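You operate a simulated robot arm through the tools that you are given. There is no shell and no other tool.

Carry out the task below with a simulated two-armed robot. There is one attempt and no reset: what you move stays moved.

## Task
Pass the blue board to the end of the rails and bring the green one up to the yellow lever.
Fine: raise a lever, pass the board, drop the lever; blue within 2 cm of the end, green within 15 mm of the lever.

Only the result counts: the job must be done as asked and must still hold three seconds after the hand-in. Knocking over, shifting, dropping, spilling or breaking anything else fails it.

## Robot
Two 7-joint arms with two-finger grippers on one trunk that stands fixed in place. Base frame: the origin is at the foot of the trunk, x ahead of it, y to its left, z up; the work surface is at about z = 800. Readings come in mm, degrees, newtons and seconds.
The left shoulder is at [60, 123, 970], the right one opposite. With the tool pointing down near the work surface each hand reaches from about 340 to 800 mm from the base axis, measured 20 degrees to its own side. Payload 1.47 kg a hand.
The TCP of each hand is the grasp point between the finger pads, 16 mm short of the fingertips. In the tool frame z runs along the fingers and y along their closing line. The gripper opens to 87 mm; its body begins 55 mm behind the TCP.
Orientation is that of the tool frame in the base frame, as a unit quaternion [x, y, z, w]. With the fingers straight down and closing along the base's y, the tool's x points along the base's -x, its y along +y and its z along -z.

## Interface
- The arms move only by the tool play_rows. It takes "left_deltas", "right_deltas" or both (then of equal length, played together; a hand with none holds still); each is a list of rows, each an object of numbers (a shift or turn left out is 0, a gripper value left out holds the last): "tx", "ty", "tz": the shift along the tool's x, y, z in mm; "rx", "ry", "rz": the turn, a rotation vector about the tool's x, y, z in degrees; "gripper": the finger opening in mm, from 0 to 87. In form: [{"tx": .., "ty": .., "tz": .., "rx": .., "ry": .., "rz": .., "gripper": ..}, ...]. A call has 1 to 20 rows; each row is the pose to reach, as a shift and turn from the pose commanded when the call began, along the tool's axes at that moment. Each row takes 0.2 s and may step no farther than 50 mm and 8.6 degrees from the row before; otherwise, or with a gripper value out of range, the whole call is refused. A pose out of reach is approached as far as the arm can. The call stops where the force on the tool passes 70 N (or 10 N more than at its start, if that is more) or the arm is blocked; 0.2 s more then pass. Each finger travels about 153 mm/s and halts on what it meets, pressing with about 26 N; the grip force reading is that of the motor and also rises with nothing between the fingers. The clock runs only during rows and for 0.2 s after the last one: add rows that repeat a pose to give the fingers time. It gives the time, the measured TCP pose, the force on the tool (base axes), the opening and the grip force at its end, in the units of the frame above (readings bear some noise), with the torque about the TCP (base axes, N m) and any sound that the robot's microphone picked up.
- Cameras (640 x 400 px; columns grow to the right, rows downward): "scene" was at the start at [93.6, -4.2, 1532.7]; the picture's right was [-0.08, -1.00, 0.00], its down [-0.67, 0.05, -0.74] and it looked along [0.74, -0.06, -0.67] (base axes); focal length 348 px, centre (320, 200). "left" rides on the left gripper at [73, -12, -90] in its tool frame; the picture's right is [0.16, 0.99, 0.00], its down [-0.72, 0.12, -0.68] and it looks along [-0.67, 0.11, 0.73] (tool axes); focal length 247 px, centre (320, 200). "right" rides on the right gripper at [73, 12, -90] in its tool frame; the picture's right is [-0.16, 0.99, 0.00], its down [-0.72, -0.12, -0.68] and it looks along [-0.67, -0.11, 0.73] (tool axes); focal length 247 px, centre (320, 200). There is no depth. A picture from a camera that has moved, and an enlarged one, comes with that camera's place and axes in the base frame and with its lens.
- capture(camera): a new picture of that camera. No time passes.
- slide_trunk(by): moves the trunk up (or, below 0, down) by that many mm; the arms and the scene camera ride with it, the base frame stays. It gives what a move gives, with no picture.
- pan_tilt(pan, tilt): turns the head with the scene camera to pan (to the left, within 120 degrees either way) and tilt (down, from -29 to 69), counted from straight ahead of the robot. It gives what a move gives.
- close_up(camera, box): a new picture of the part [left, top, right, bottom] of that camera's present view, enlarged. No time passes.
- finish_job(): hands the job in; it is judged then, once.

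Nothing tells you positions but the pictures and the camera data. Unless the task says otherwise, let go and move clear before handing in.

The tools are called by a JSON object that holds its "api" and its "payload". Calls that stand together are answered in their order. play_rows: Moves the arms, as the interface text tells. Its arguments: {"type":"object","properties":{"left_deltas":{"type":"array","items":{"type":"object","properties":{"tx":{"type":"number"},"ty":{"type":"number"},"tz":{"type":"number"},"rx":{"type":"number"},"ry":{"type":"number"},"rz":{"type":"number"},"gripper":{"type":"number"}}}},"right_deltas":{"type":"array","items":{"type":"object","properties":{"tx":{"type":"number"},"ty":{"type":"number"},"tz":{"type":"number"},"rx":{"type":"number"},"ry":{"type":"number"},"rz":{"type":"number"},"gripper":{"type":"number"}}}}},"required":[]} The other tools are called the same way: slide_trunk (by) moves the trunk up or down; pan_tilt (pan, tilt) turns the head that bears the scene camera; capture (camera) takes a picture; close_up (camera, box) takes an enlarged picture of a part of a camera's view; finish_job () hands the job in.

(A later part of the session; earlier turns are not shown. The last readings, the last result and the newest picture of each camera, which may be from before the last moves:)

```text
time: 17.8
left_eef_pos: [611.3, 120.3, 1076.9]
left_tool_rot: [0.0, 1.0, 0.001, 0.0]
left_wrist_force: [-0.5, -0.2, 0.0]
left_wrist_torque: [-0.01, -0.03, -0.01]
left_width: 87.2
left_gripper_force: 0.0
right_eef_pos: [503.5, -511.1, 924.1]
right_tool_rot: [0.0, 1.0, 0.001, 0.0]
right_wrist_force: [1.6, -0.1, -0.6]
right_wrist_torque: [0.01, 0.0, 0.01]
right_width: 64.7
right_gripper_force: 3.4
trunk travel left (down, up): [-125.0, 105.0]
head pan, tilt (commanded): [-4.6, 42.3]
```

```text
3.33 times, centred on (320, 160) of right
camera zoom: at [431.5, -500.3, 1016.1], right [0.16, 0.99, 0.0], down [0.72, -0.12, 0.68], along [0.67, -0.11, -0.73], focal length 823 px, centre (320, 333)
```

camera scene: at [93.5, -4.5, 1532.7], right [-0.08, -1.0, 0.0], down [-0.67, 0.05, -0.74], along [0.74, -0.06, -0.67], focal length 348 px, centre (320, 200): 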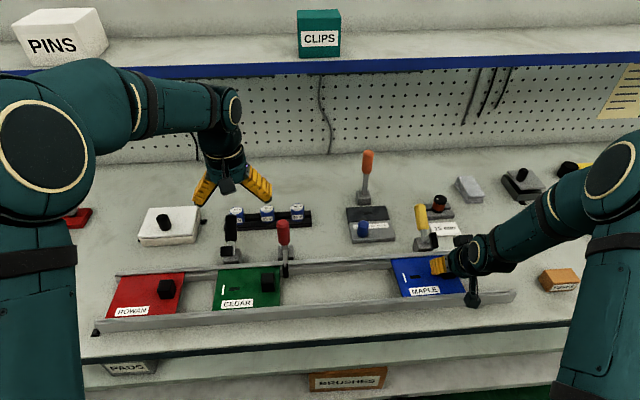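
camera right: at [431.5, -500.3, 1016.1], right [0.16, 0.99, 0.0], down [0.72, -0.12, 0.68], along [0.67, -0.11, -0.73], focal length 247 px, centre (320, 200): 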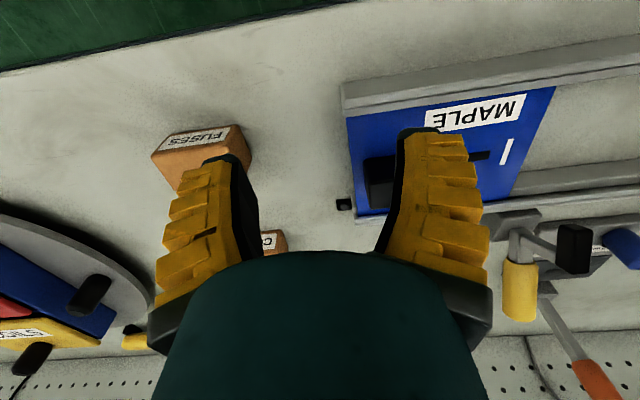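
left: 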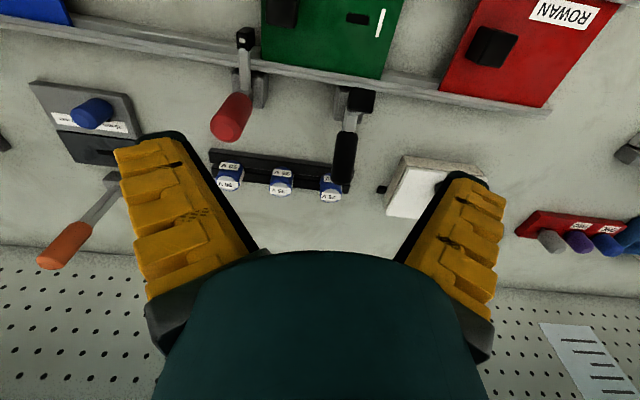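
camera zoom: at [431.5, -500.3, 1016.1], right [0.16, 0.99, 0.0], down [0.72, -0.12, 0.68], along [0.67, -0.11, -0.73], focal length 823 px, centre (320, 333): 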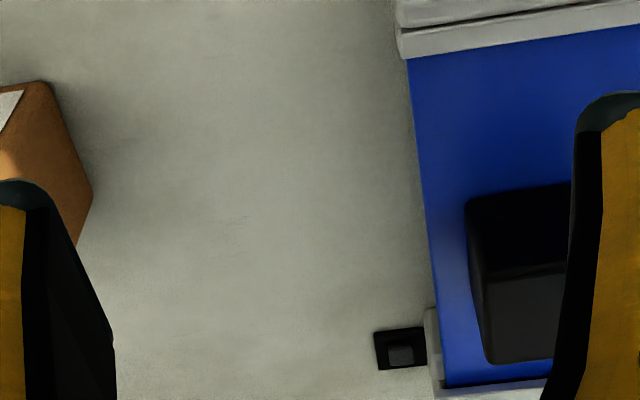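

Blue is about 3 mm inside the rail end, with its left edge near -342, clear of the foot's drop zone (y ≈ -313 to -333). Next I'll drop the yellow lever, moving above its raised foot (≈ [626, -322, 895]) with closed, tilted fingers.

{"api": "play_rows", "payload": {"right_deltas": [{"tx": -10, "ty": 25, "tz": -36, "ry": -6, "gripper": 0}, {"tx": -30, "ty": 65, "tz": -60, "ry": -12, "gripper": 0}, {"tx": -55, "ty": 105, "tz": -76, "ry": -18, "gripper": 0}, {"tx": -80, "ty": 147, "tz": -76, "ry": -24, "gripper": 0}, {"tx": -108, "ty": 188, "tz": -76, "ry": -30, "gripper": 0}, {"tx": -108, "ty": 188, "tz": -76, "ry": -30, "gripper": 0}]}}

{"api": "capture", "payload": {"camera": "right"}}

{"api": "close_up", "payload": {"camera": "scene", "box": [370, 180, 530, 300]}}

```text
refused: row 2 steps farther than a row can; nothing moved
```

```text
taken
camera right: at [431.5, -500.3, 1016.1], right [0.16, 0.99, 0.0], down [0.72, -0.12, 0.68], along [0.67, -0.11, -0.73], focal length 247 px, centre (320, 200)
```

right: 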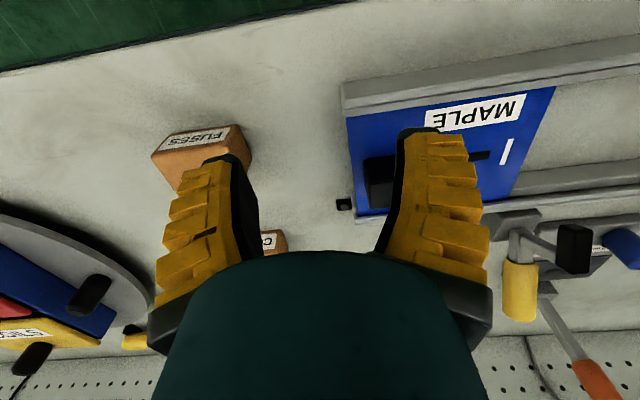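

```text
3.33 times, centred on (450, 240) of scene
camera zoom: at [93.2, -4.0, 1532.7], right [-0.08, -1.0, 0.0], down [-0.67, 0.05, -0.74], along [0.74, -0.06, -0.67], focal length 1161 px, centre (-113, 67)
```

zoom: 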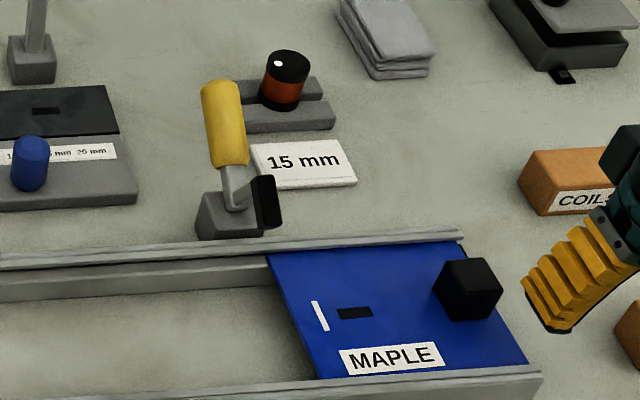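

The step was too long, so I'll split it into smaller rows.

{"api": "play_rows", "payload": {"right_deltas": [{"tx": -5, "ty": 15, "tz": -36, "ry": -5, "gripper": 0}, {"tx": -20, "ty": 45, "tz": -60, "ry": -10, "gripper": 0}, {"tx": -40, "ty": 80, "tz": -76, "ry": -15, "gripper": 0}, {"tx": -65, "ty": 118, "tz": -76, "ry": -20, "gripper": 0}, {"tx": -88, "ty": 155, "tz": -76, "ry": -25, "gripper": 0}, {"tx": -108, "ty": 188, "tz": -76, "ry": -30, "gripper": 0}, {"tx": -108, "ty": 188, "tz": -76, "ry": -30, "gripper": 0}]}}

{"api": "capture", "payload": {"camera": "right"}}

{"api": "close_up", "payload": {"camera": "scene", "box": [370, 150, 530, 300]}}

```text
time: 19.4
left_eef_pos: [610.5, 120.2, 1076.4]
left_tool_rot: [0.0, 1.0, 0.001, -0.001]
left_wrist_force: [0.0, -0.2, 0.4]
left_wrist_torque: [0.0, -0.03, -0.02]
left_width: 86.7
left_gripper_force: 0.0
right_eef_pos: [612.2, -322.7, 1001.6]
right_tool_rot: [0.001, 0.966, 0.0, 0.26]
right_wrist_force: [0.1, -1.2, -0.7]
right_wrist_torque: [-0.04, 0.02, -0.04]
right_width: 0.0
right_gripper_force: 25.8
trunk travel left (down, up): [-125.0, 105.0]
head pan, tilt (commanded): [-4.6, 42.3]
```

```text
taken
camera right: at [504.5, -311.2, 1043.0], right [0.14, 0.99, 0.08], down [0.29, -0.12, 0.95], along [0.95, -0.11, -0.3], focal length 247 px, centre (320, 200)
```

right: 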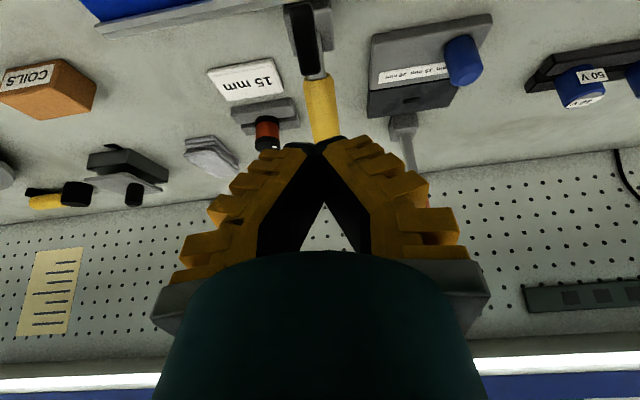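

```text
2.67 times, centred on (450, 225) of scene
camera zoom: at [93.2, -4.6, 1532.7], right [-0.08, -1.0, 0.0], down [-0.67, 0.05, -0.74], along [0.74, -0.06, -0.67], focal length 929 px, centre (-27, 133)
```

zoom: 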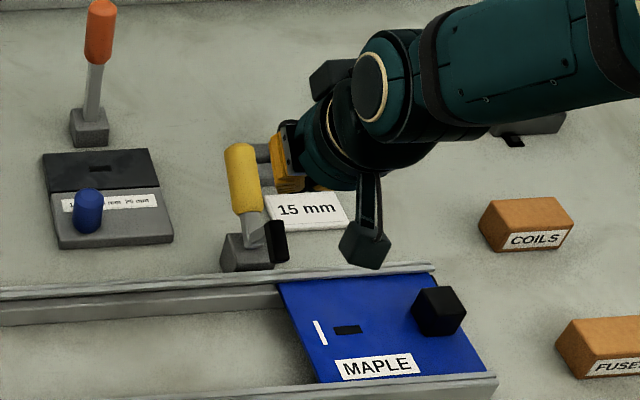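

{"api": "play_rows", "payload": {"right_deltas": [{"tx": 16, "ty": -2, "tz": 27.7}, {"tx": 31, "ty": -2, "tz": 53.7}, {"tx": 36, "ty": -2, "tz": 62.4}, {"tx": 41, "ty": -2, "tz": 71}]}}

{"api": "capture", "payload": {"camera": "right"}}

{"api": "close_up", "payload": {"camera": "scene", "box": [370, 150, 530, 300]}}

```text
time: 20.4
left_eef_pos: [610.6, 119.2, 1076.8]
left_tool_rot: [0.0, 1.0, -0.001, -0.001]
left_wrist_force: [-0.8, 0.5, -0.3]
left_wrist_torque: [-0.01, 0.05, -0.01]
left_width: 86.9
left_gripper_force: 0.1
right_eef_pos: [612.6, -324.5, 919.2]
right_tool_rot: [0.0, 0.966, 0.0, 0.259]
right_wrist_force: [-0.5, -0.3, -0.4]
right_wrist_torque: [-0.01, -0.01, 0.03]
right_width: 0.2
right_gripper_force: 26.0
trunk travel left (down, up): [-125.0, 105.0]
head pan, tilt (commanded): [-4.6, 42.3]
```

```text
taken
camera right: at [505.2, -313.1, 960.8], right [0.14, 0.99, 0.08], down [0.29, -0.12, 0.95], along [0.95, -0.11, -0.3], focal length 247 px, centre (320, 200)
```

right: 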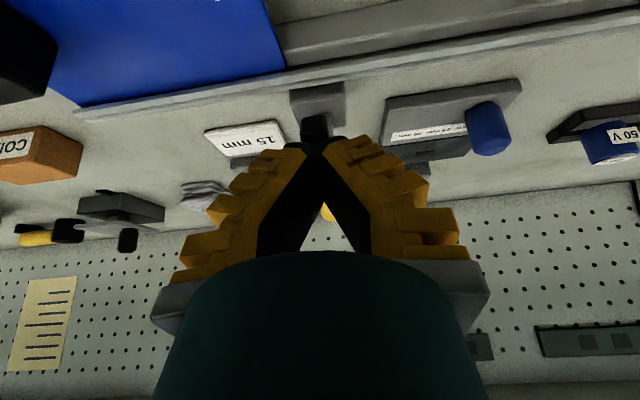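

```text
2.67 times, centred on (450, 225) of scene
camera zoom: at [93.8, -4.2, 1532.6], right [-0.08, -1.0, 0.0], down [-0.67, 0.05, -0.74], along [0.74, -0.06, -0.67], focal length 929 px, centre (-27, 133)
```

zoom: 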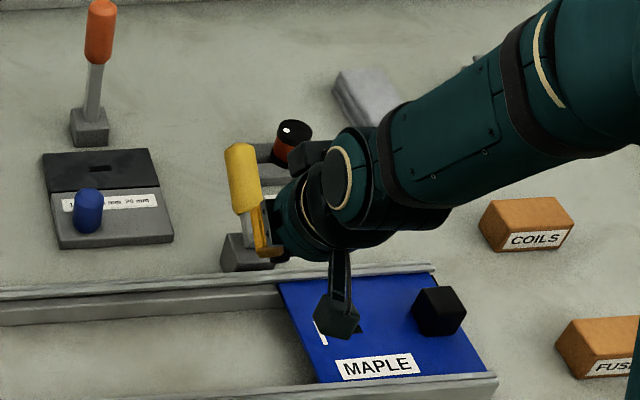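

The fingertips would slide off the front of the foot here. I'll lift, shift 20 mm back so the tip presses on the arm just behind the foot, and descend gently.

{"api": "play_rows", "payload": {"right_deltas": [{"tx": -12.5, "tz": -21.7}, {"tx": -29.8, "tz": -11.7}, {"tx": -22.3, "tz": 1.3}, {"tx": -17.3, "tz": 10}, {"tx": -12.3, "tz": 18.7}, {"tx": -7.3, "tz": 27.3}]}}

{"api": "capture", "payload": {"camera": "right"}}

{"api": "close_up", "payload": {"camera": "scene", "box": [370, 150, 530, 300]}}

```text
time: 21.6
left_eef_pos: [608.0, 122.0, 1078.9]
left_tool_rot: [0.0, 1.0, -0.001, 0.001]
left_wrist_force: [1.0, 0.1, -0.5]
left_wrist_torque: [-0.03, 0.01, 0.0]
left_width: 87.2
left_gripper_force: 0.0
right_eef_pos: [633.1, -326.7, 920.4]
right_tool_rot: [0.001, 0.963, -0.003, 0.268]
right_wrist_force: [-24.1, 2.1, 40.5]
right_wrist_torque: [0.07, 0.39, 0.0]
right_width: 11.8
right_gripper_force: 30.1
trunk travel left (down, up): [-125.0, 105.0]
head pan, tilt (commanded): [-4.6, 42.3]
stopped in row 6 (right hand): the force on the tool passed its limit at 74 N (the readings are from after the stop); the commanded pose is now the measured one
```

```text
taken
camera right: at [524.9, -313.4, 961.0], right [0.14, 0.99, 0.08], down [0.27, -0.11, 0.96], along [0.95, -0.11, -0.28], focal length 247 px, centre (320, 200)
```

right: 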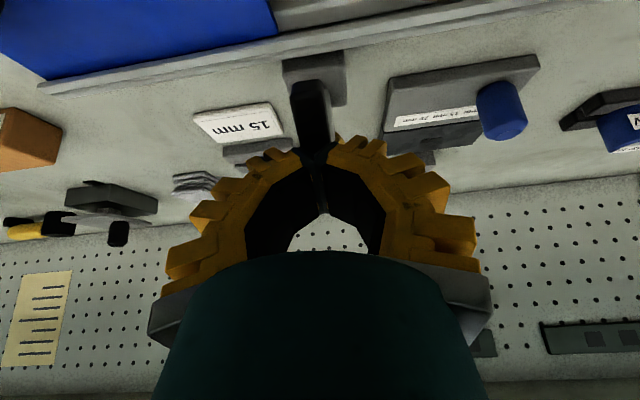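

```text
2.67 times, centred on (450, 225) of scene
camera zoom: at [88.2, -1.9, 1533.2], right [-0.08, -1.0, 0.0], down [-0.67, 0.05, -0.74], along [0.74, -0.06, -0.67], focal length 929 px, centre (-27, 133)
```

zoom: 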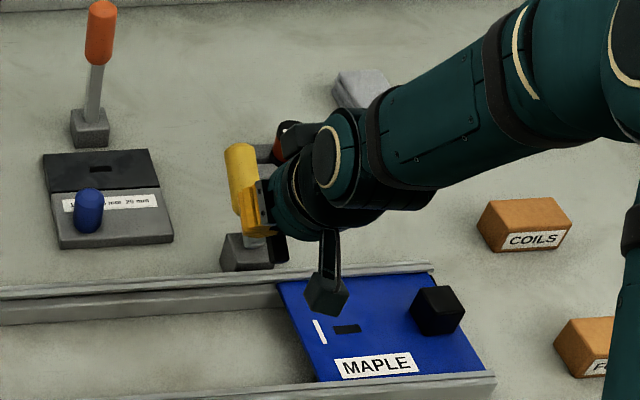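

I was pushing straight toward the pivot, so the lever couldn't turn. I'll back off, set the hand vertical, and insert the fingertips into the V between arm and handle so I can pull the arm toward me instead.

{"api": "play_rows", "payload": {"right_deltas": [{"tx": -12.9, "tz": -21.4, "gripper": 0}, {"tx": -25.8, "ty": 3, "tz": -42.8, "ry": 7.8, "gripper": 0}, {"tx": -46.4, "ty": 3, "tz": -47.9, "ry": 15.6, "gripper": 0}, {"tx": -61.8, "ty": 3, "tz": -44.4, "ry": 23.4, "gripper": 0}, {"tx": -76.3, "ty": 3, "tz": -35.6, "ry": 31.1, "gripper": 0}, {"tx": -76.3, "ty": 3, "tz": -35.6, "ry": 31.1, "gripper": 0}]}}

{"api": "capture", "payload": {"camera": "right"}}

{"api": "close_up", "payload": {"camera": "scene", "box": [370, 150, 530, 300]}}

```text
time: 23.0
left_eef_pos: [610.6, 119.7, 1077.1]
left_tool_rot: [0.0, 1.0, 0.0, 0.0]
left_wrist_force: [0.2, -1.0, -0.4]
left_wrist_torque: [0.01, -0.03, -0.01]
left_width: 86.8
left_gripper_force: 0.1
right_eef_pos: [681.5, -323.1, 984.3]
right_tool_rot: [0.002, 1.0, -0.001, -0.006]
right_wrist_force: [0.0, -0.5, 0.2]
right_wrist_torque: [-0.02, -0.02, 0.02]
right_width: 0.4
right_gripper_force: 28.3
trunk travel left (down, up): [-125.0, 105.0]
head pan, tilt (commanded): [-4.6, 42.3]
```

```text
taken
camera right: at [609.6, -311.9, 1076.2], right [0.16, 0.99, 0.0], down [0.73, -0.12, 0.67], along [0.66, -0.11, -0.74], focal length 247 px, centre (320, 200)
```

right: 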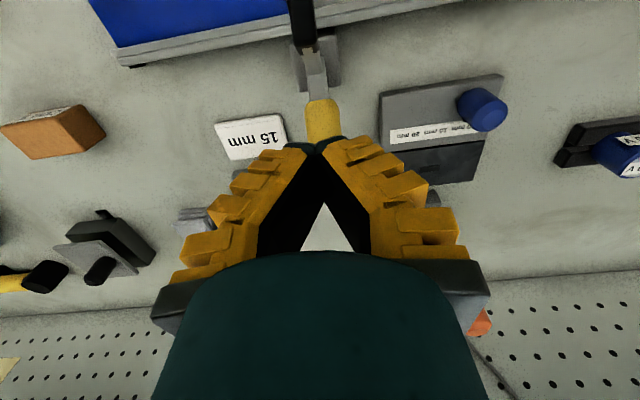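

```text
2.67 times, centred on (450, 225) of scene
camera zoom: at [92.7, -4.0, 1532.8], right [-0.08, -1.0, 0.0], down [-0.67, 0.05, -0.74], along [0.74, -0.06, -0.67], focal length 929 px, centre (-27, 133)
```

zoom: 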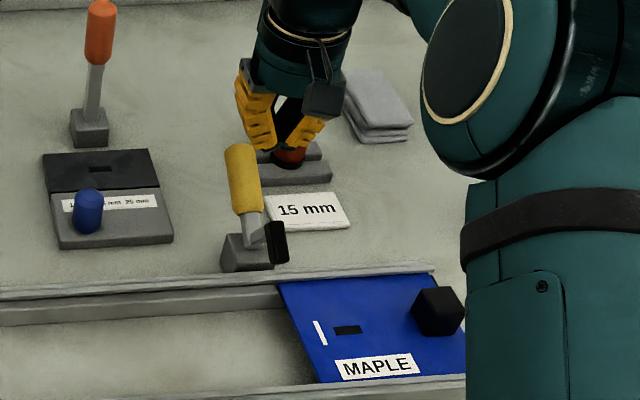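

{"api": "play_rows", "payload": {"right_deltas": [{"tx": 17, "ty": -2, "tz": 30}, {"tx": 17, "ty": -2, "tz": 58}, {"tx": 22, "ty": -2, "tz": 66}, {"tx": 30, "ty": -2, "tz": 74}, {"tx": 39, "ty": -2, "tz": 82}]}}

{"api": "capture", "payload": {"camera": "right"}}

{"api": "close_up", "payload": {"camera": "scene", "box": [370, 150, 530, 300]}}

```text
time: 24.2
left_eef_pos: [611.4, 120.3, 1077.3]
left_tool_rot: [-0.001, 1.0, 0.0, -0.001]
left_wrist_force: [1.1, 0.0, -0.2]
left_wrist_torque: [-0.01, -0.01, -0.01]
left_width: 86.9
left_gripper_force: 0.1
right_eef_pos: [644.2, -324.7, 901.9]
right_tool_rot: [0.0, 1.0, -0.001, -0.005]
right_wrist_force: [2.4, -0.5, 4.2]
right_wrist_torque: [0.01, 0.02, 0.01]
right_width: 6.4
right_gripper_force: 28.7
trunk travel left (down, up): [-125.0, 105.0]
head pan, tilt (commanded): [-4.6, 42.3]
```

```text
taken
camera right: at [572.5, -313.2, 992.6], right [0.16, 0.99, 0.0], down [0.73, -0.12, 0.67], along [0.66, -0.11, -0.74], focal length 247 px, centre (320, 200)
```

right: 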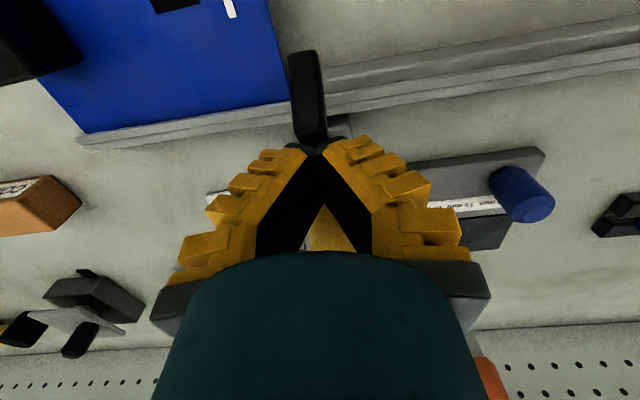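

```text
2.67 times, centred on (450, 225) of scene
camera zoom: at [93.5, -4.0, 1532.7], right [-0.08, -1.0, 0.0], down [-0.67, 0.05, -0.74], along [0.74, -0.06, -0.67], focal length 929 px, centre (-27, 133)
```

zoom: 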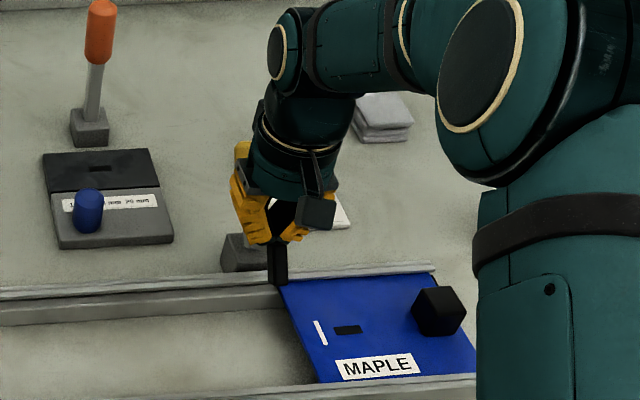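

The lever is rotating down with light force (≈5 N), and the foot should land about 9 mm clear of blue's left edge. I'll follow it down.

{"api": "play_rows", "payload": {"right_deltas": [{"tx": 5, "tz": 8}, {"tx": 8, "tz": 16}, {"tx": 10, "tz": 24}]}}

{"api": "capture", "payload": {"camera": "right"}}

{"api": "close_up", "payload": {"camera": "scene", "box": [370, 150, 530, 300]}}

```text
time: 25.0
left_eef_pos: [609.7, 120.2, 1077.3]
left_tool_rot: [0.0, 1.0, 0.0, 0.002]
left_wrist_force: [0.0, 0.3, 0.4]
left_wrist_torque: [0.01, 0.0, 0.03]
left_width: 87.0
left_gripper_force: 0.1
right_eef_pos: [635.6, -325.5, 882.2]
right_tool_rot: [0.002, 1.0, -0.002, 0.0]
right_wrist_force: [7.0, -3.0, 26.0]
right_wrist_torque: [0.15, -0.97, -0.11]
right_width: 6.1
right_gripper_force: 28.6
trunk travel left (down, up): [-125.0, 105.0]
head pan, tilt (commanded): [-4.6, 42.3]
```

```text
taken
camera right: at [562.9, -313.1, 972.4], right [0.16, 0.99, 0.0], down [0.72, -0.12, 0.68], along [0.67, -0.11, -0.73], focal length 247 px, centre (320, 200)
```

right: 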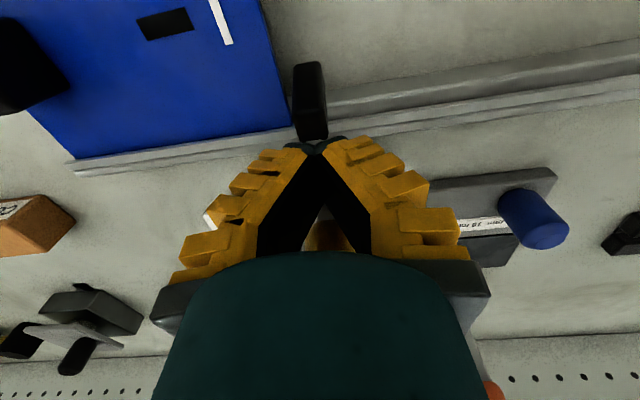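

```text
2.67 times, centred on (450, 225) of scene
camera zoom: at [91.9, -3.3, 1533.1], right [-0.08, -1.0, 0.0], down [-0.67, 0.05, -0.74], along [0.74, -0.06, -0.67], focal length 929 px, centre (-27, 133)
```

zoom: 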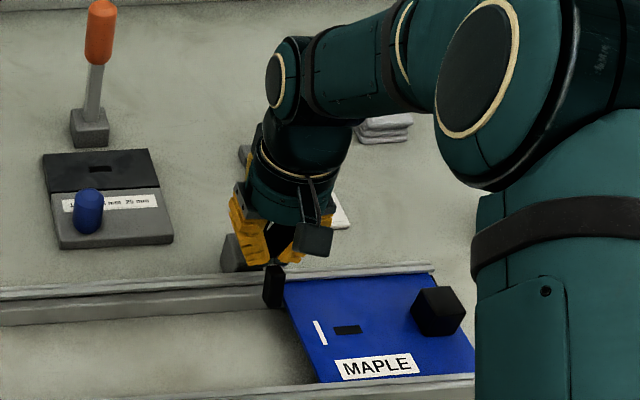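

The foot is almost down, and the handle tip now touches the gripper body. I'll lift the hand straight up and check the lever.

{"api": "play_rows", "payload": {"right_deltas": [{"tz": -15}, {"tz": -50}, {"tz": -90}, {"tx": 40, "tz": -110}, {"tx": 80, "tz": -110}]}}

{"api": "capture", "payload": {"camera": "right"}}

{"api": "close_up", "payload": {"camera": "scene", "box": [370, 150, 530, 300]}}

```text
time: 26.2
left_eef_pos: [610.2, 119.6, 1078.0]
left_tool_rot: [0.0, 1.0, 0.0, 0.0]
left_wrist_force: [-0.6, -0.8, 0.7]
left_wrist_torque: [0.02, 0.02, -0.02]
left_width: 87.3
left_gripper_force: 0.1
right_eef_pos: [554.2, -325.7, 988.4]
right_tool_rot: [0.0, 1.0, -0.001, -0.005]
right_wrist_force: [-0.6, 0.0, 0.2]
right_wrist_torque: [-0.03, 0.0, -0.01]
right_width: 0.0
right_gripper_force: 28.3
trunk travel left (down, up): [-125.0, 105.0]
head pan, tilt (commanded): [-4.6, 42.3]
```

```text
taken
camera right: at [482.3, -313.4, 1080.4], right [0.16, 0.99, 0.0], down [0.73, -0.12, 0.67], along [0.66, -0.11, -0.74], focal length 247 px, centre (320, 200)
```

right: 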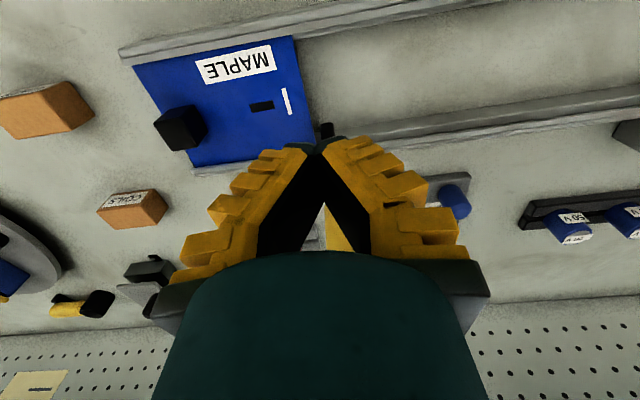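

```text
2.67 times, centred on (450, 225) of scene
camera zoom: at [93.1, -4.3, 1532.7], right [-0.08, -1.0, 0.0], down [-0.67, 0.05, -0.74], along [0.74, -0.06, -0.67], focal length 929 px, centre (-27, 133)
```

zoom: 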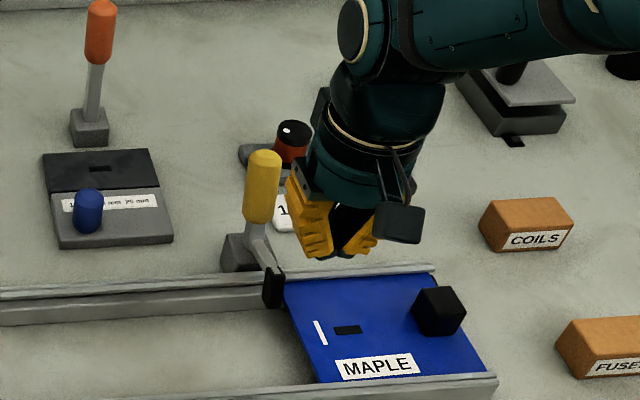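

The yellow lever is nearly down but still about 8° short of its original pose. I'll tilt the hand again and press gently on the foot from above to seat it.

{"api": "play_rows", "payload": {"right_deltas": [{"tx": -13, "ty": 1, "tz": 5, "ry": -7.5}, {"tx": -26, "ty": 1, "tz": 20, "ry": -15}, {"tx": -40, "ty": 1, "tz": 40, "ry": -22.5}, {"tx": -53, "ty": 1, "tz": 60, "ry": -30}, {"tx": -53, "ty": 1, "tz": 85, "ry": -30}]}}

{"api": "capture", "payload": {"camera": "right"}}

{"api": "close_up", "payload": {"camera": "scene", "box": [370, 150, 530, 300]}}

```text
time: 27.4
left_eef_pos: [611.2, 120.6, 1076.0]
left_tool_rot: [0.0, 1.0, 0.0, 0.0]
left_wrist_force: [-0.8, 0.6, 0.1]
left_wrist_torque: [0.03, -0.01, 0.02]
left_width: 87.3
left_gripper_force: 0.1
right_eef_pos: [604.2, -324.2, 902.5]
right_tool_rot: [0.001, 0.967, -0.001, 0.254]
right_wrist_force: [0.0, 1.6, 0.0]
right_wrist_torque: [-0.02, -0.03, 0.0]
right_width: 0.1
right_gripper_force: 27.9
trunk travel left (down, up): [-125.0, 105.0]
head pan, tilt (commanded): [-4.6, 42.3]
```

```text
taken
camera right: at [498.5, -312.4, 946.5], right [0.14, 0.99, 0.08], down [0.3, -0.11, 0.95], along [0.94, -0.11, -0.31], focal length 247 px, centre (320, 200)
```

right: 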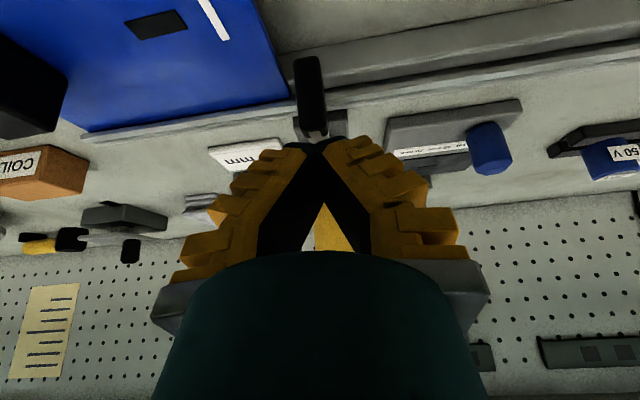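

```text
2.67 times, centred on (450, 225) of scene
camera zoom: at [94.0, -4.5, 1532.6], right [-0.08, -1.0, 0.0], down [-0.67, 0.05, -0.74], along [0.74, -0.06, -0.67], focal length 929 px, centre (-27, 133)
```

zoom: 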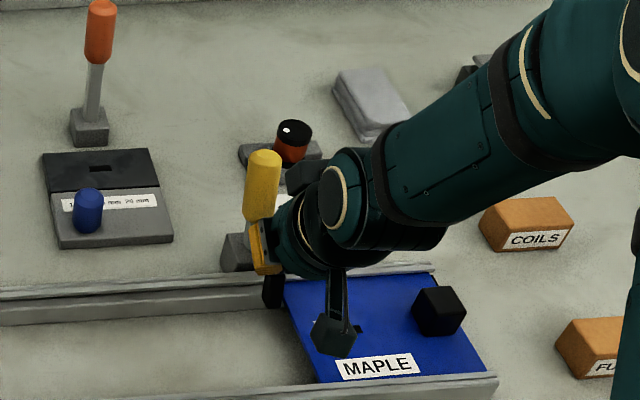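

{"api": "play_rows", "payload": {"right_deltas": [{"tx": 4, "tz": 7}, {"tx": 7, "tz": 12.5}, {"tx": 10, "tz": 17.5}, {"tx": 12.5, "tz": 22}]}}

{"api": "capture", "payload": {"camera": "right"}}

{"api": "close_up", "payload": {"camera": "scene", "box": [370, 150, 530, 300]}}

```text
time: 28.4
left_eef_pos: [610.6, 119.5, 1077.1]
left_tool_rot: [0.0, 1.0, -0.001, 0.0]
left_wrist_force: [-0.3, -0.2, 0.8]
left_wrist_torque: [-0.02, 0.03, 0.01]
left_width: 87.1
left_gripper_force: 0.1
right_eef_pos: [605.4, -323.7, 878.2]
right_tool_rot: [0.001, 0.967, -0.001, 0.254]
right_wrist_force: [-1.6, 1.4, 4.8]
right_wrist_torque: [0.02, 0.05, -0.01]
right_width: 6.1
right_gripper_force: 28.3
trunk travel left (down, up): [-125.0, 105.0]
head pan, tilt (commanded): [-4.6, 42.3]
```

```text
taken
camera right: at [498.1, -313.3, 921.7], right [0.14, 0.99, 0.08], down [0.3, -0.11, 0.95], along [0.94, -0.11, -0.31], focal length 247 px, centre (320, 200)
```

right: 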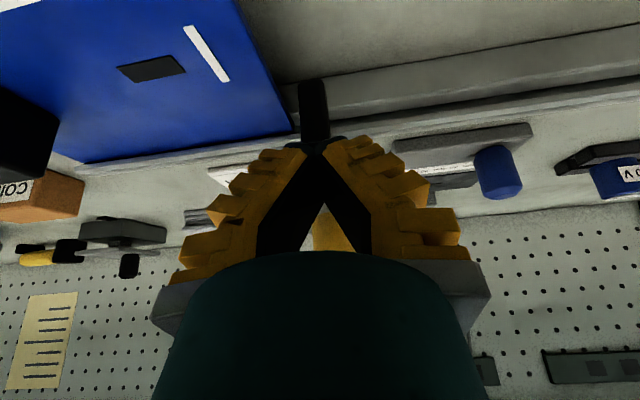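

```text
2.67 times, centred on (450, 225) of scene
camera zoom: at [93.1, -4.0, 1532.7], right [-0.08, -1.0, 0.0], down [-0.67, 0.05, -0.74], along [0.74, -0.06, -0.67], focal length 929 px, centre (-27, 133)
```

zoom: 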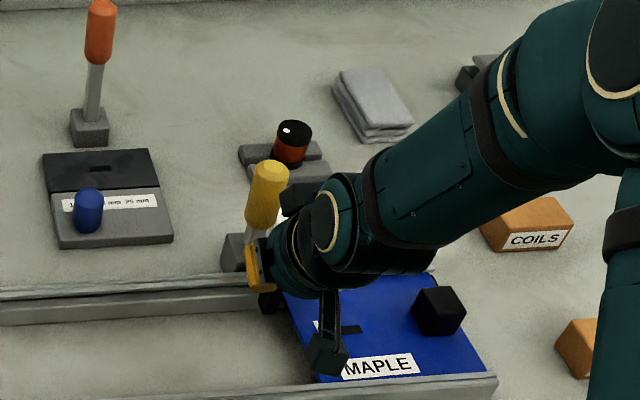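

The handle is almost back at its original pose. A few more mm until it meets the stop.

{"api": "play_rows", "payload": {"right_deltas": [{"tx": 1.5, "tz": 2.6}, {"tx": 3, "tz": 5.2}, {"tx": 4, "tz": 7}, {"tx": 4, "tz": 7}]}}

{"api": "close_up", "payload": {"camera": "scene", "box": [370, 150, 530, 300]}}

```text
time: 29.4
left_eef_pos: [608.7, 119.9, 1077.3]
left_tool_rot: [0.0, 1.0, -0.001, 0.001]
left_wrist_force: [-0.2, -0.3, 0.1]
left_wrist_torque: [-0.01, -0.04, 0.0]
left_width: 86.9
left_gripper_force: 0.1
right_eef_pos: [605.4, -325.3, 874.2]
right_tool_rot: [0.001, 0.966, -0.003, 0.259]
right_wrist_force: [1.0, -8.4, 37.8]
right_wrist_torque: [-0.08, 0.24, 0.18]
right_width: 5.9
right_gripper_force: 28.4
trunk travel left (down, up): [-125.0, 105.0]
head pan, tilt (commanded): [-4.6, 42.3]
```

```text
2.67 times, centred on (450, 225) of scene
camera zoom: at [90.3, -3.3, 1533.1], right [-0.08, -1.0, 0.0], down [-0.67, 0.05, -0.74], along [0.74, -0.06, -0.67], focal length 929 px, centre (-27, 133)
```

zoom: 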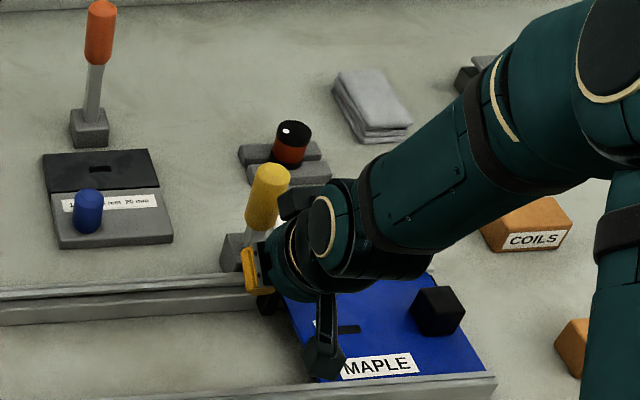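

The lever is seated on its stop (38 N, handle back at its original pose). I'll lift off and inspect.

{"api": "play_rows", "payload": {"right_deltas": [{"tx": -8, "tz": -13}, {"tx": -18, "tz": -31}, {"tx": -28, "tz": -65}, {"tx": -20, "tz": -105}, {"tx": -8, "ty": -30, "tz": -134}, {"tx": 8, "ty": -60, "tz": -160}]}}

{"api": "capture", "payload": {"camera": "scene"}}

{"api": "close_up", "payload": {"camera": "scene", "box": [370, 180, 530, 300]}}

{"api": "capture", "payload": {"camera": "right"}}

```text
time: 30.8
left_eef_pos: [610.5, 118.9, 1077.0]
left_tool_rot: [-0.001, 1.0, 0.0, 0.001]
left_wrist_force: [0.6, -0.2, 0.6]
left_wrist_torque: [0.03, 0.01, 0.0]
left_width: 87.3
left_gripper_force: 0.1
right_eef_pos: [516.2, -383.9, 1005.3]
right_tool_rot: [0.0, 0.967, -0.001, 0.254]
right_wrist_force: [-0.4, 0.0, 0.1]
right_wrist_torque: [0.01, -0.02, 0.02]
right_width: 0.0
right_gripper_force: 28.5
trunk travel left (down, up): [-125.0, 105.0]
head pan, tilt (commanded): [-4.6, 42.3]
```

```text
taken
camera scene: at [92.5, -4.2, 1532.8], right [-0.08, -1.0, 0.0], down [-0.67, 0.05, -0.74], along [0.74, -0.06, -0.67], focal length 348 px, centre (320, 200)
```

scene: 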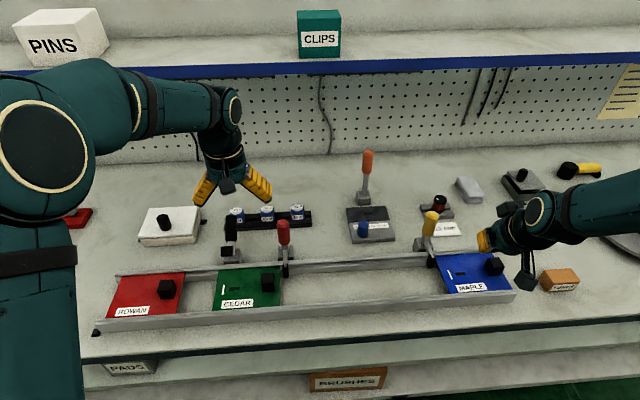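

```text
3.33 times, centred on (450, 240) of scene
camera zoom: at [92.5, -4.2, 1532.8], right [-0.08, -1.0, 0.0], down [-0.67, 0.05, -0.74], along [0.74, -0.06, -0.67], focal length 1161 px, centre (-113, 67)
```

zoom: 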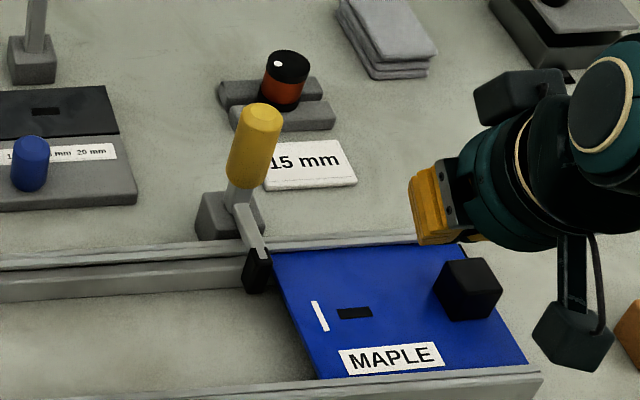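

```text
taken
camera right: at [410.6, -371.7, 1048.4], right [0.14, 0.99, 0.08], down [0.3, -0.11, 0.95], along [0.94, -0.11, -0.31], focal length 247 px, centre (320, 200)
```

right: 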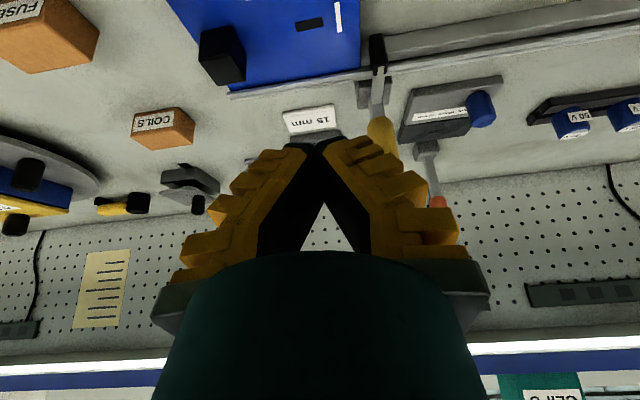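

The yellow lever is back in its original down pose and clear of blue. Now the red lever at y ≈ 36: I'll bring the left hand, closed, in front of its handle.

{"api": "play_rows", "payload": {"left_deltas": [{"tx": 10, "ty": -35, "tz": 20, "gripper": 0}, {"tx": 20, "ty": -65, "tz": 45, "gripper": 0}, {"tx": 29, "ty": -83, "tz": 77, "gripper": 0}, {"tx": 29, "ty": -83, "tz": 120, "gripper": 0}, {"tx": 29, "ty": -83, "tz": 165, "gripper": 0}, {"tx": 29, "ty": -83, "tz": 165, "gripper": 0}]}}

{"api": "capture", "payload": {"camera": "left"}}

{"api": "close_up", "payload": {"camera": "scene", "box": [180, 150, 360, 320]}}

```text
time: 32.2
left_eef_pos: [581.0, 36.2, 911.2]
left_tool_rot: [0.0, 1.0, -0.001, 0.0]
left_wrist_force: [-0.1, 0.1, 0.5]
left_wrist_torque: [0.0, 0.0, 0.0]
left_width: 0.0
left_gripper_force: 25.8
right_eef_pos: [517.3, -384.1, 1004.6]
right_tool_rot: [0.002, 0.967, -0.001, 0.254]
right_wrist_force: [0.5, 0.3, 0.1]
right_wrist_torque: [-0.04, -0.01, -0.02]
right_width: 0.0
right_gripper_force: 28.4
trunk travel left (down, up): [-125.0, 105.0]
head pan, tilt (commanded): [-4.6, 42.3]
```

```text
taken
camera left: at [507.2, 22.9, 1000.6], right [-0.16, 0.99, 0.0], down [0.72, 0.12, 0.68], along [0.67, 0.11, -0.73], focal length 247 px, centre (320, 200)
```

left: 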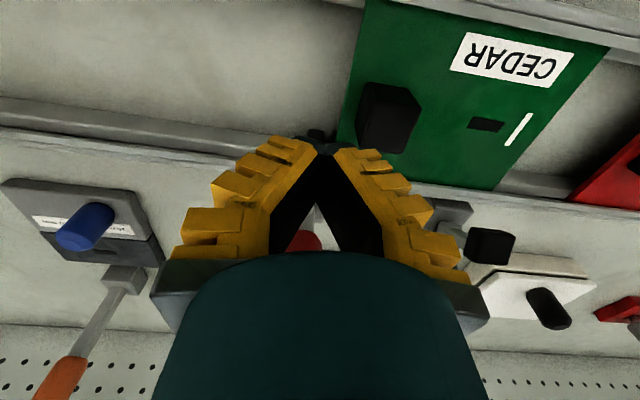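

```text
2.35 times, centred on (270, 235) of scene
camera zoom: at [93.2, -3.9, 1532.7], right [-0.08, -1.0, 0.0], down [-0.67, 0.05, -0.74], along [0.74, -0.06, -0.67], focal length 820 px, centre (438, 118)
```

zoom: 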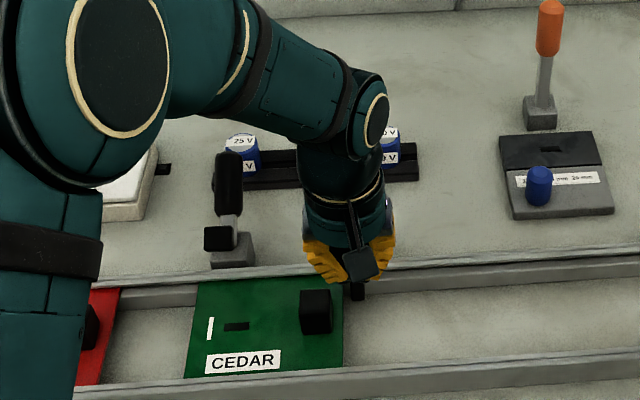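

The handle is centred between the closed fingers. Pushing it back in small steps.

{"api": "play_rows", "payload": {"left_deltas": [{"tx": -30}, {"tx": -55}, {"tx": -65}, {"tx": -75}, {"tx": -85}, {"tx": -95}, {"tx": -105}, {"tx": -115}]}}

{"api": "capture", "payload": {"camera": "left"}}

{"api": "close_up", "payload": {"camera": "scene", "box": [180, 150, 360, 320]}}

```text
time: 34.0
left_eef_pos: [698.7, 38.5, 912.1]
left_tool_rot: [0.0, 1.0, 0.0, 0.001]
left_wrist_force: [0.2, 0.6, 0.4]
left_wrist_torque: [-0.01, -0.01, -0.03]
left_width: 0.1
left_gripper_force: 26.6
right_eef_pos: [518.4, -383.4, 1003.3]
right_tool_rot: [0.001, 0.967, -0.002, 0.253]
right_wrist_force: [0.8, 0.2, 0.6]
right_wrist_torque: [-0.03, -0.01, -0.04]
right_width: 0.2
right_gripper_force: 28.0
trunk travel left (down, up): [-125.0, 105.0]
head pan, tilt (commanded): [-4.6, 42.3]
```

```text
taken
camera left: at [623.7, 25.7, 1000.9], right [-0.16, 0.99, 0.0], down [0.72, 0.12, 0.68], along [0.67, 0.11, -0.73], focal length 247 px, centre (320, 200)
```

left: 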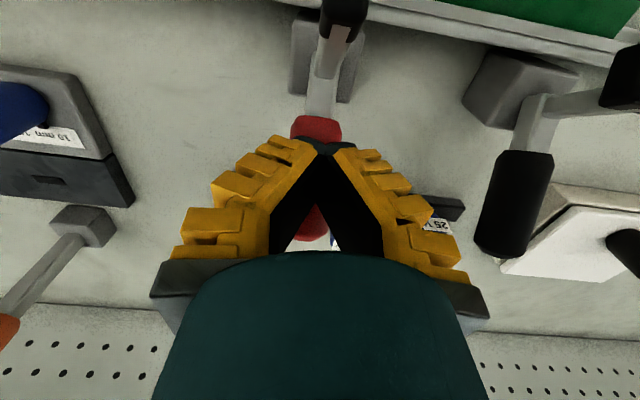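

```text
2.35 times, centred on (270, 235) of scene
camera zoom: at [93.7, -4.2, 1532.6], right [-0.08, -1.0, 0.0], down [-0.67, 0.05, -0.74], along [0.74, -0.06, -0.67], focal length 820 px, centre (438, 118)
```

zoom: 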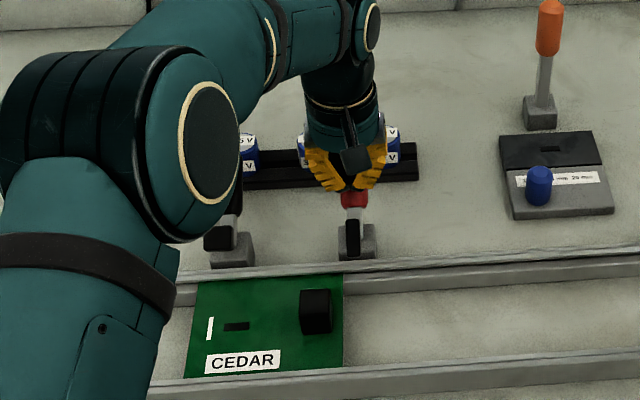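

{"api": "play_rows", "payload": {"left_deltas": [{"tx": -6}, {"tx": -12}, {"tx": -12}]}}

{"api": "capture", "payload": {"camera": "left"}}

```text
time: 34.8
left_eef_pos: [708.6, 37.3, 913.3]
left_tool_rot: [0.0, 1.0, -0.001, 0.001]
left_wrist_force: [-5.6, -3.3, 4.7]
left_wrist_torque: [-0.06, -0.02, -0.09]
left_width: 0.0
left_gripper_force: 26.1
right_eef_pos: [518.3, -382.9, 1005.5]
right_tool_rot: [0.001, 0.967, -0.001, 0.254]
right_wrist_force: [-0.8, 0.8, 0.7]
right_wrist_torque: [-0.01, -0.01, -0.01]
right_width: 0.0
right_gripper_force: 28.3
trunk travel left (down, up): [-125.0, 105.0]
head pan, tilt (commanded): [-4.6, 42.3]
```

```text
taken
camera left: at [634.6, 24.8, 1002.0], right [-0.16, 0.99, 0.0], down [0.72, 0.12, 0.68], along [0.67, 0.11, -0.73], focal length 247 px, centre (320, 200)
```

left: 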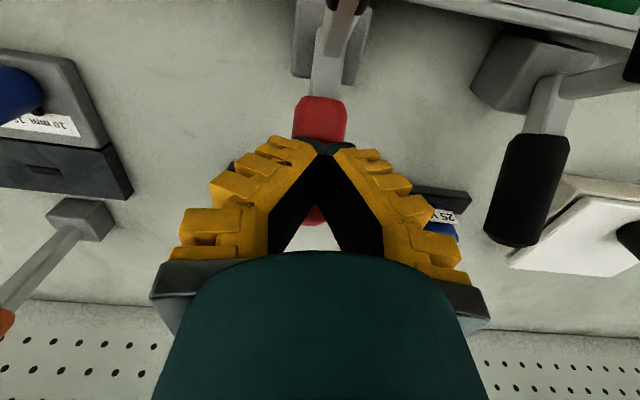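

{"api": "play_rows", "payload": {"left_deltas": [{"tx": -3}, {"tx": -5}, {"tx": -5}]}}

```text
time: 35.6
left_eef_pos: [712.7, 36.1, 913.5]
left_tool_rot: [0.0, 1.0, 0.0, 0.0]
left_wrist_force: [-12.7, -3.8, 11.9]
left_wrist_torque: [-0.1, 0.01, -0.13]
left_width: 5.8
left_gripper_force: 28.5
right_eef_pos: [516.8, -383.5, 1005.4]
right_tool_rot: [0.001, 0.967, -0.001, 0.254]
right_wrist_force: [-0.3, 0.0, -0.1]
right_wrist_torque: [0.02, 0.02, -0.01]
right_width: 0.0
right_gripper_force: 28.3
trunk travel left (down, up): [-125.0, 105.0]
head pan, tilt (commanded): [-4.6, 42.3]
```

The red lever is at its raised stop. I'll back off and retract the left hand up and to the left.

{"api": "play_rows", "payload": {"left_deltas": [{"tx": 15, "gripper": 0}, {"tx": 15, "tz": -40}, {"tx": 15, "tz": -80}, {"tx": 25, "tz": -120}, {"tx": 50, "ty": 30, "tz": -145}, {"tx": 80, "ty": 65, "tz": -160}, {"tx": 110, "ty": 100, "tz": -165}, {"tx": 140, "ty": 135, "tz": -165}, {"tx": 160, "ty": 170, "tz": -165}]}}

{"api": "capture", "payload": {"camera": "scene"}}

{"api": "close_up", "payload": {"camera": "scene", "box": [180, 170, 360, 320]}}

```text
time: 37.6
left_eef_pos: [552.7, 208.8, 1074.7]
left_tool_rot: [0.0, 1.0, -0.001, 0.0]
left_wrist_force: [0.6, 0.3, 0.0]
left_wrist_torque: [0.0, 0.01, 0.0]
left_width: 0.1
left_gripper_force: 28.3
right_eef_pos: [518.5, -383.0, 1005.1]
right_tool_rot: [0.002, 0.967, -0.001, 0.254]
right_wrist_force: [0.0, 0.5, -0.3]
right_wrist_torque: [0.02, -0.02, 0.01]
right_width: 0.0
right_gripper_force: 28.2
trunk travel left (down, up): [-125.0, 105.0]
head pan, tilt (commanded): [-4.6, 42.3]
```

```text
taken
camera scene: at [93.2, -3.4, 1532.7], right [-0.08, -1.0, 0.0], down [-0.67, 0.05, -0.74], along [0.74, -0.06, -0.67], focal length 348 px, centre (320, 200)
```

scene: 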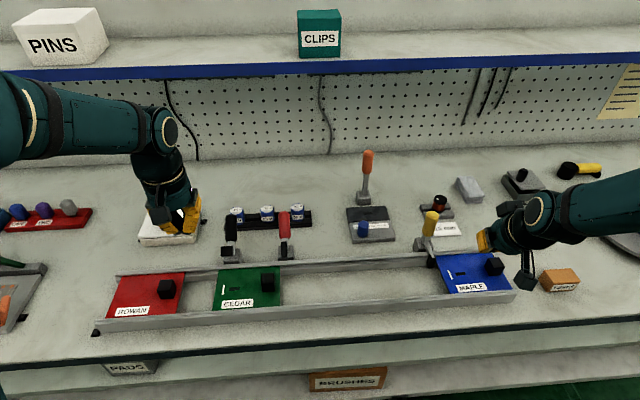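

```text
2.67 times, centred on (270, 245) of scene
camera zoom: at [93.2, -3.4, 1532.7], right [-0.08, -1.0, 0.0], down [-0.67, 0.05, -0.74], along [0.74, -0.06, -0.67], focal length 929 px, centre (453, 80)
```

zoom: 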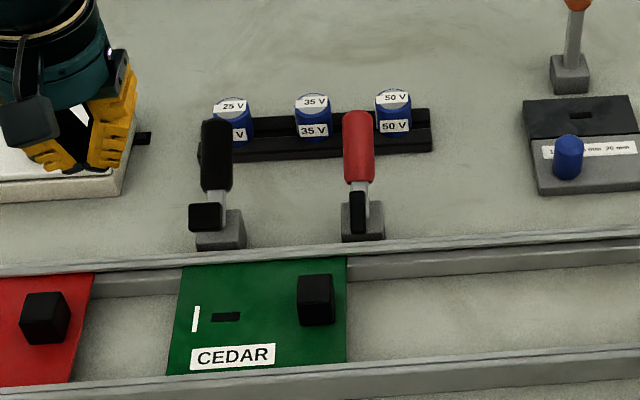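

The red lever stays up. I'll use the right hand, closed and tilted, to push green by its block (≈ [577, 79]), so I'll bring it over high to the left of the block and move the left arm further away.

{"api": "play_rows", "payload": {"left_deltas": [{"tx": 10, "ty": 15}, {"tx": 20, "ty": 30}, {"tx": 30, "ty": 45}, {"tx": 40, "ty": 60}, {"tx": 50, "ty": 75}, {"tx": 50, "ty": 90}, {"tx": 50, "ty": 90}, {"tx": 50, "ty": 90}, {"tx": 50, "ty": 90}, {"tx": 50, "ty": 90}, {"tx": 50, "ty": 90}, {"tx": 50, "ty": 90}], "right_deltas": [{"tx": -4, "ty": 42, "tz": 2}, {"tx": -8, "ty": 84, "tz": 4.5}, {"tx": -12, "ty": 126, "tz": 7}, {"tx": -16, "ty": 168, "tz": 9}, {"tx": -20, "ty": 210, "tz": 11}, {"tx": -24, "ty": 252, "tz": 13.5}, {"tx": -28, "ty": 294, "tz": 16}, {"tx": -32, "ty": 336, "tz": 18}, {"tx": -36, "ty": 378, "tz": 20}, {"tx": -40, "ty": 420, "tz": 22.5}, {"tx": -44, "ty": 462, "tz": 25}, {"tx": -48, "ty": 501, "tz": 27}]}}

{"api": "capture", "payload": {"camera": "right"}}

{"api": "capture", "payload": {"camera": "scene"}}

```text
time: 40.2
left_eef_pos: [506.0, 297.7, 1076.9]
left_tool_rot: [-0.001, 1.0, 0.0, 0.0]
left_wrist_force: [-0.2, 0.0, -0.4]
left_wrist_torque: [0.0, 0.0, -0.01]
left_width: 0.1
left_gripper_force: 27.8
right_eef_pos: [574.4, 117.4, 1004.5]
right_tool_rot: [0.001, 0.967, -0.001, 0.253]
right_wrist_force: [0.5, -0.1, -0.6]
right_wrist_torque: [0.0, 0.01, -0.01]
right_width: 0.0
right_gripper_force: 28.1
trunk travel left (down, up): [-125.0, 105.0]
head pan, tilt (commanded): [-4.6, 42.3]
```

```text
taken
camera right: at [467.8, 128.7, 1048.0], right [0.14, 0.99, 0.08], down [0.3, -0.11, 0.95], along [0.94, -0.11, -0.31], focal length 247 px, centre (320, 200)
```

right: 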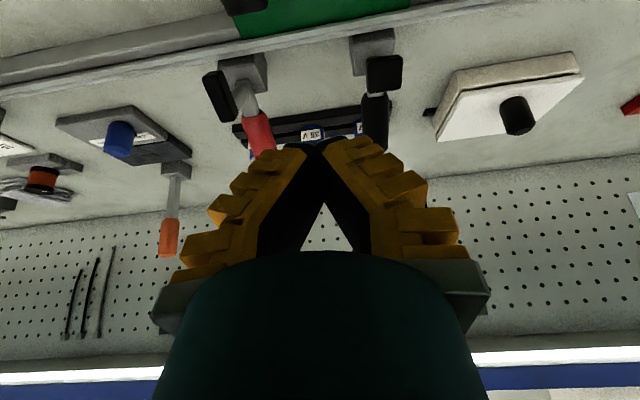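

```text
taken
camera scene: at [93.7, -3.6, 1532.6], right [-0.08, -1.0, 0.0], down [-0.67, 0.05, -0.74], along [0.74, -0.06, -0.67], focal length 348 px, centre (320, 200)
```

scene: 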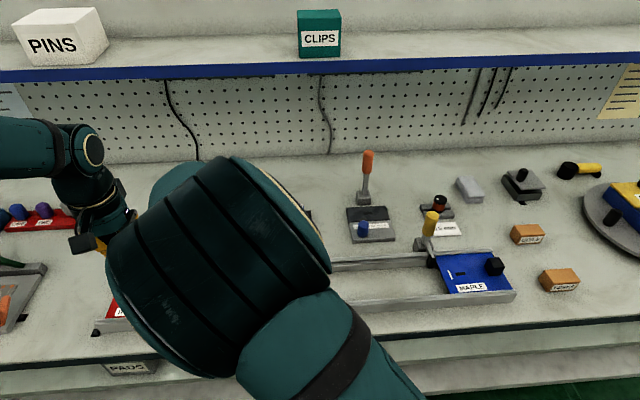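

{"api": "play_rows", "payload": {"right_deltas": [{"tx": 17, "tz": 28.5}, {"tx": 34, "tz": 57}, {"tx": 51.7, "tz": 85.6}, {"tx": 51.7, "tz": 85.6}]}}

{"api": "capture", "payload": {"camera": "right"}}

```text
time: 41.2
left_eef_pos: [504.5, 297.3, 1079.2]
left_tool_rot: [-0.001, 1.0, 0.0, 0.0]
left_wrist_force: [0.1, -0.4, -0.5]
left_wrist_torque: [0.04, 0.0, -0.03]
left_width: 0.0
left_gripper_force: 28.7
right_eef_pos: [574.1, 117.2, 904.0]
right_tool_rot: [0.002, 0.967, -0.002, 0.253]
right_wrist_force: [0.6, 0.7, 0.2]
right_wrist_torque: [0.01, -0.04, 0.03]
right_width: 0.0
right_gripper_force: 28.3
trunk travel left (down, up): [-125.0, 105.0]
head pan, tilt (commanded): [-4.6, 42.3]
```

```text
taken
camera right: at [466.4, 129.0, 948.1], right [0.14, 0.99, 0.08], down [0.3, -0.12, 0.95], along [0.94, -0.11, -0.31], focal length 247 px, centre (320, 200)
```

right: 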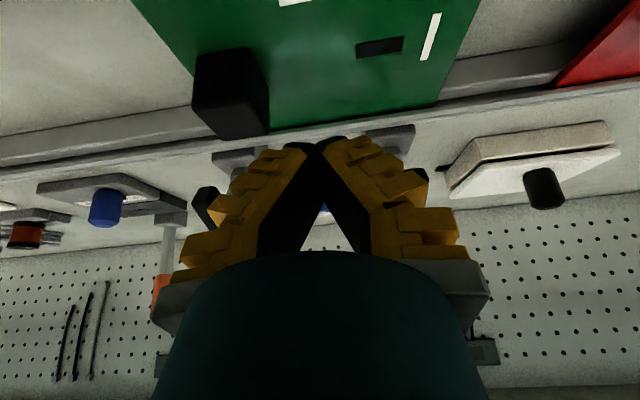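

{"api": "play_rows", "payload": {"right_deltas": [{"tx": 14, "tz": 22}, {"tx": 26.7, "tz": 43.4}, {"tx": 26.7, "tz": 43.4}]}}

{"api": "capture", "payload": {"camera": "right"}}

```text
time: 42.0
left_eef_pos: [502.0, 297.5, 1079.5]
left_tool_rot: [0.0, 1.0, 0.0, 0.002]
left_wrist_force: [-0.3, 0.2, 0.7]
left_wrist_torque: [-0.03, 0.0, 0.0]
left_width: 0.2
left_gripper_force: 28.1
right_eef_pos: [572.1, 118.6, 858.1]
right_tool_rot: [0.001, 0.966, 0.002, 0.26]
right_wrist_force: [2.5, 2.2, 48.9]
right_wrist_torque: [-1.61, 0.85, 0.04]
right_width: 0.0
right_gripper_force: 29.3
trunk travel left (down, up): [-125.0, 105.0]
head pan, tilt (commanded): [-4.6, 42.3]
```

```text
taken
camera right: at [464.5, 129.8, 901.1], right [0.14, 0.99, 0.08], down [0.29, -0.12, 0.95], along [0.95, -0.11, -0.3], focal length 247 px, centre (320, 200)
```

right: 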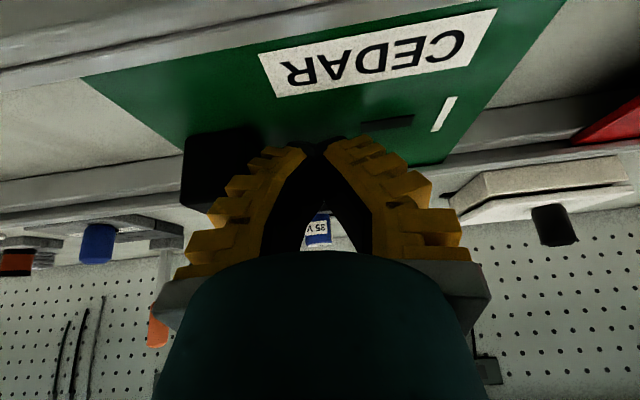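

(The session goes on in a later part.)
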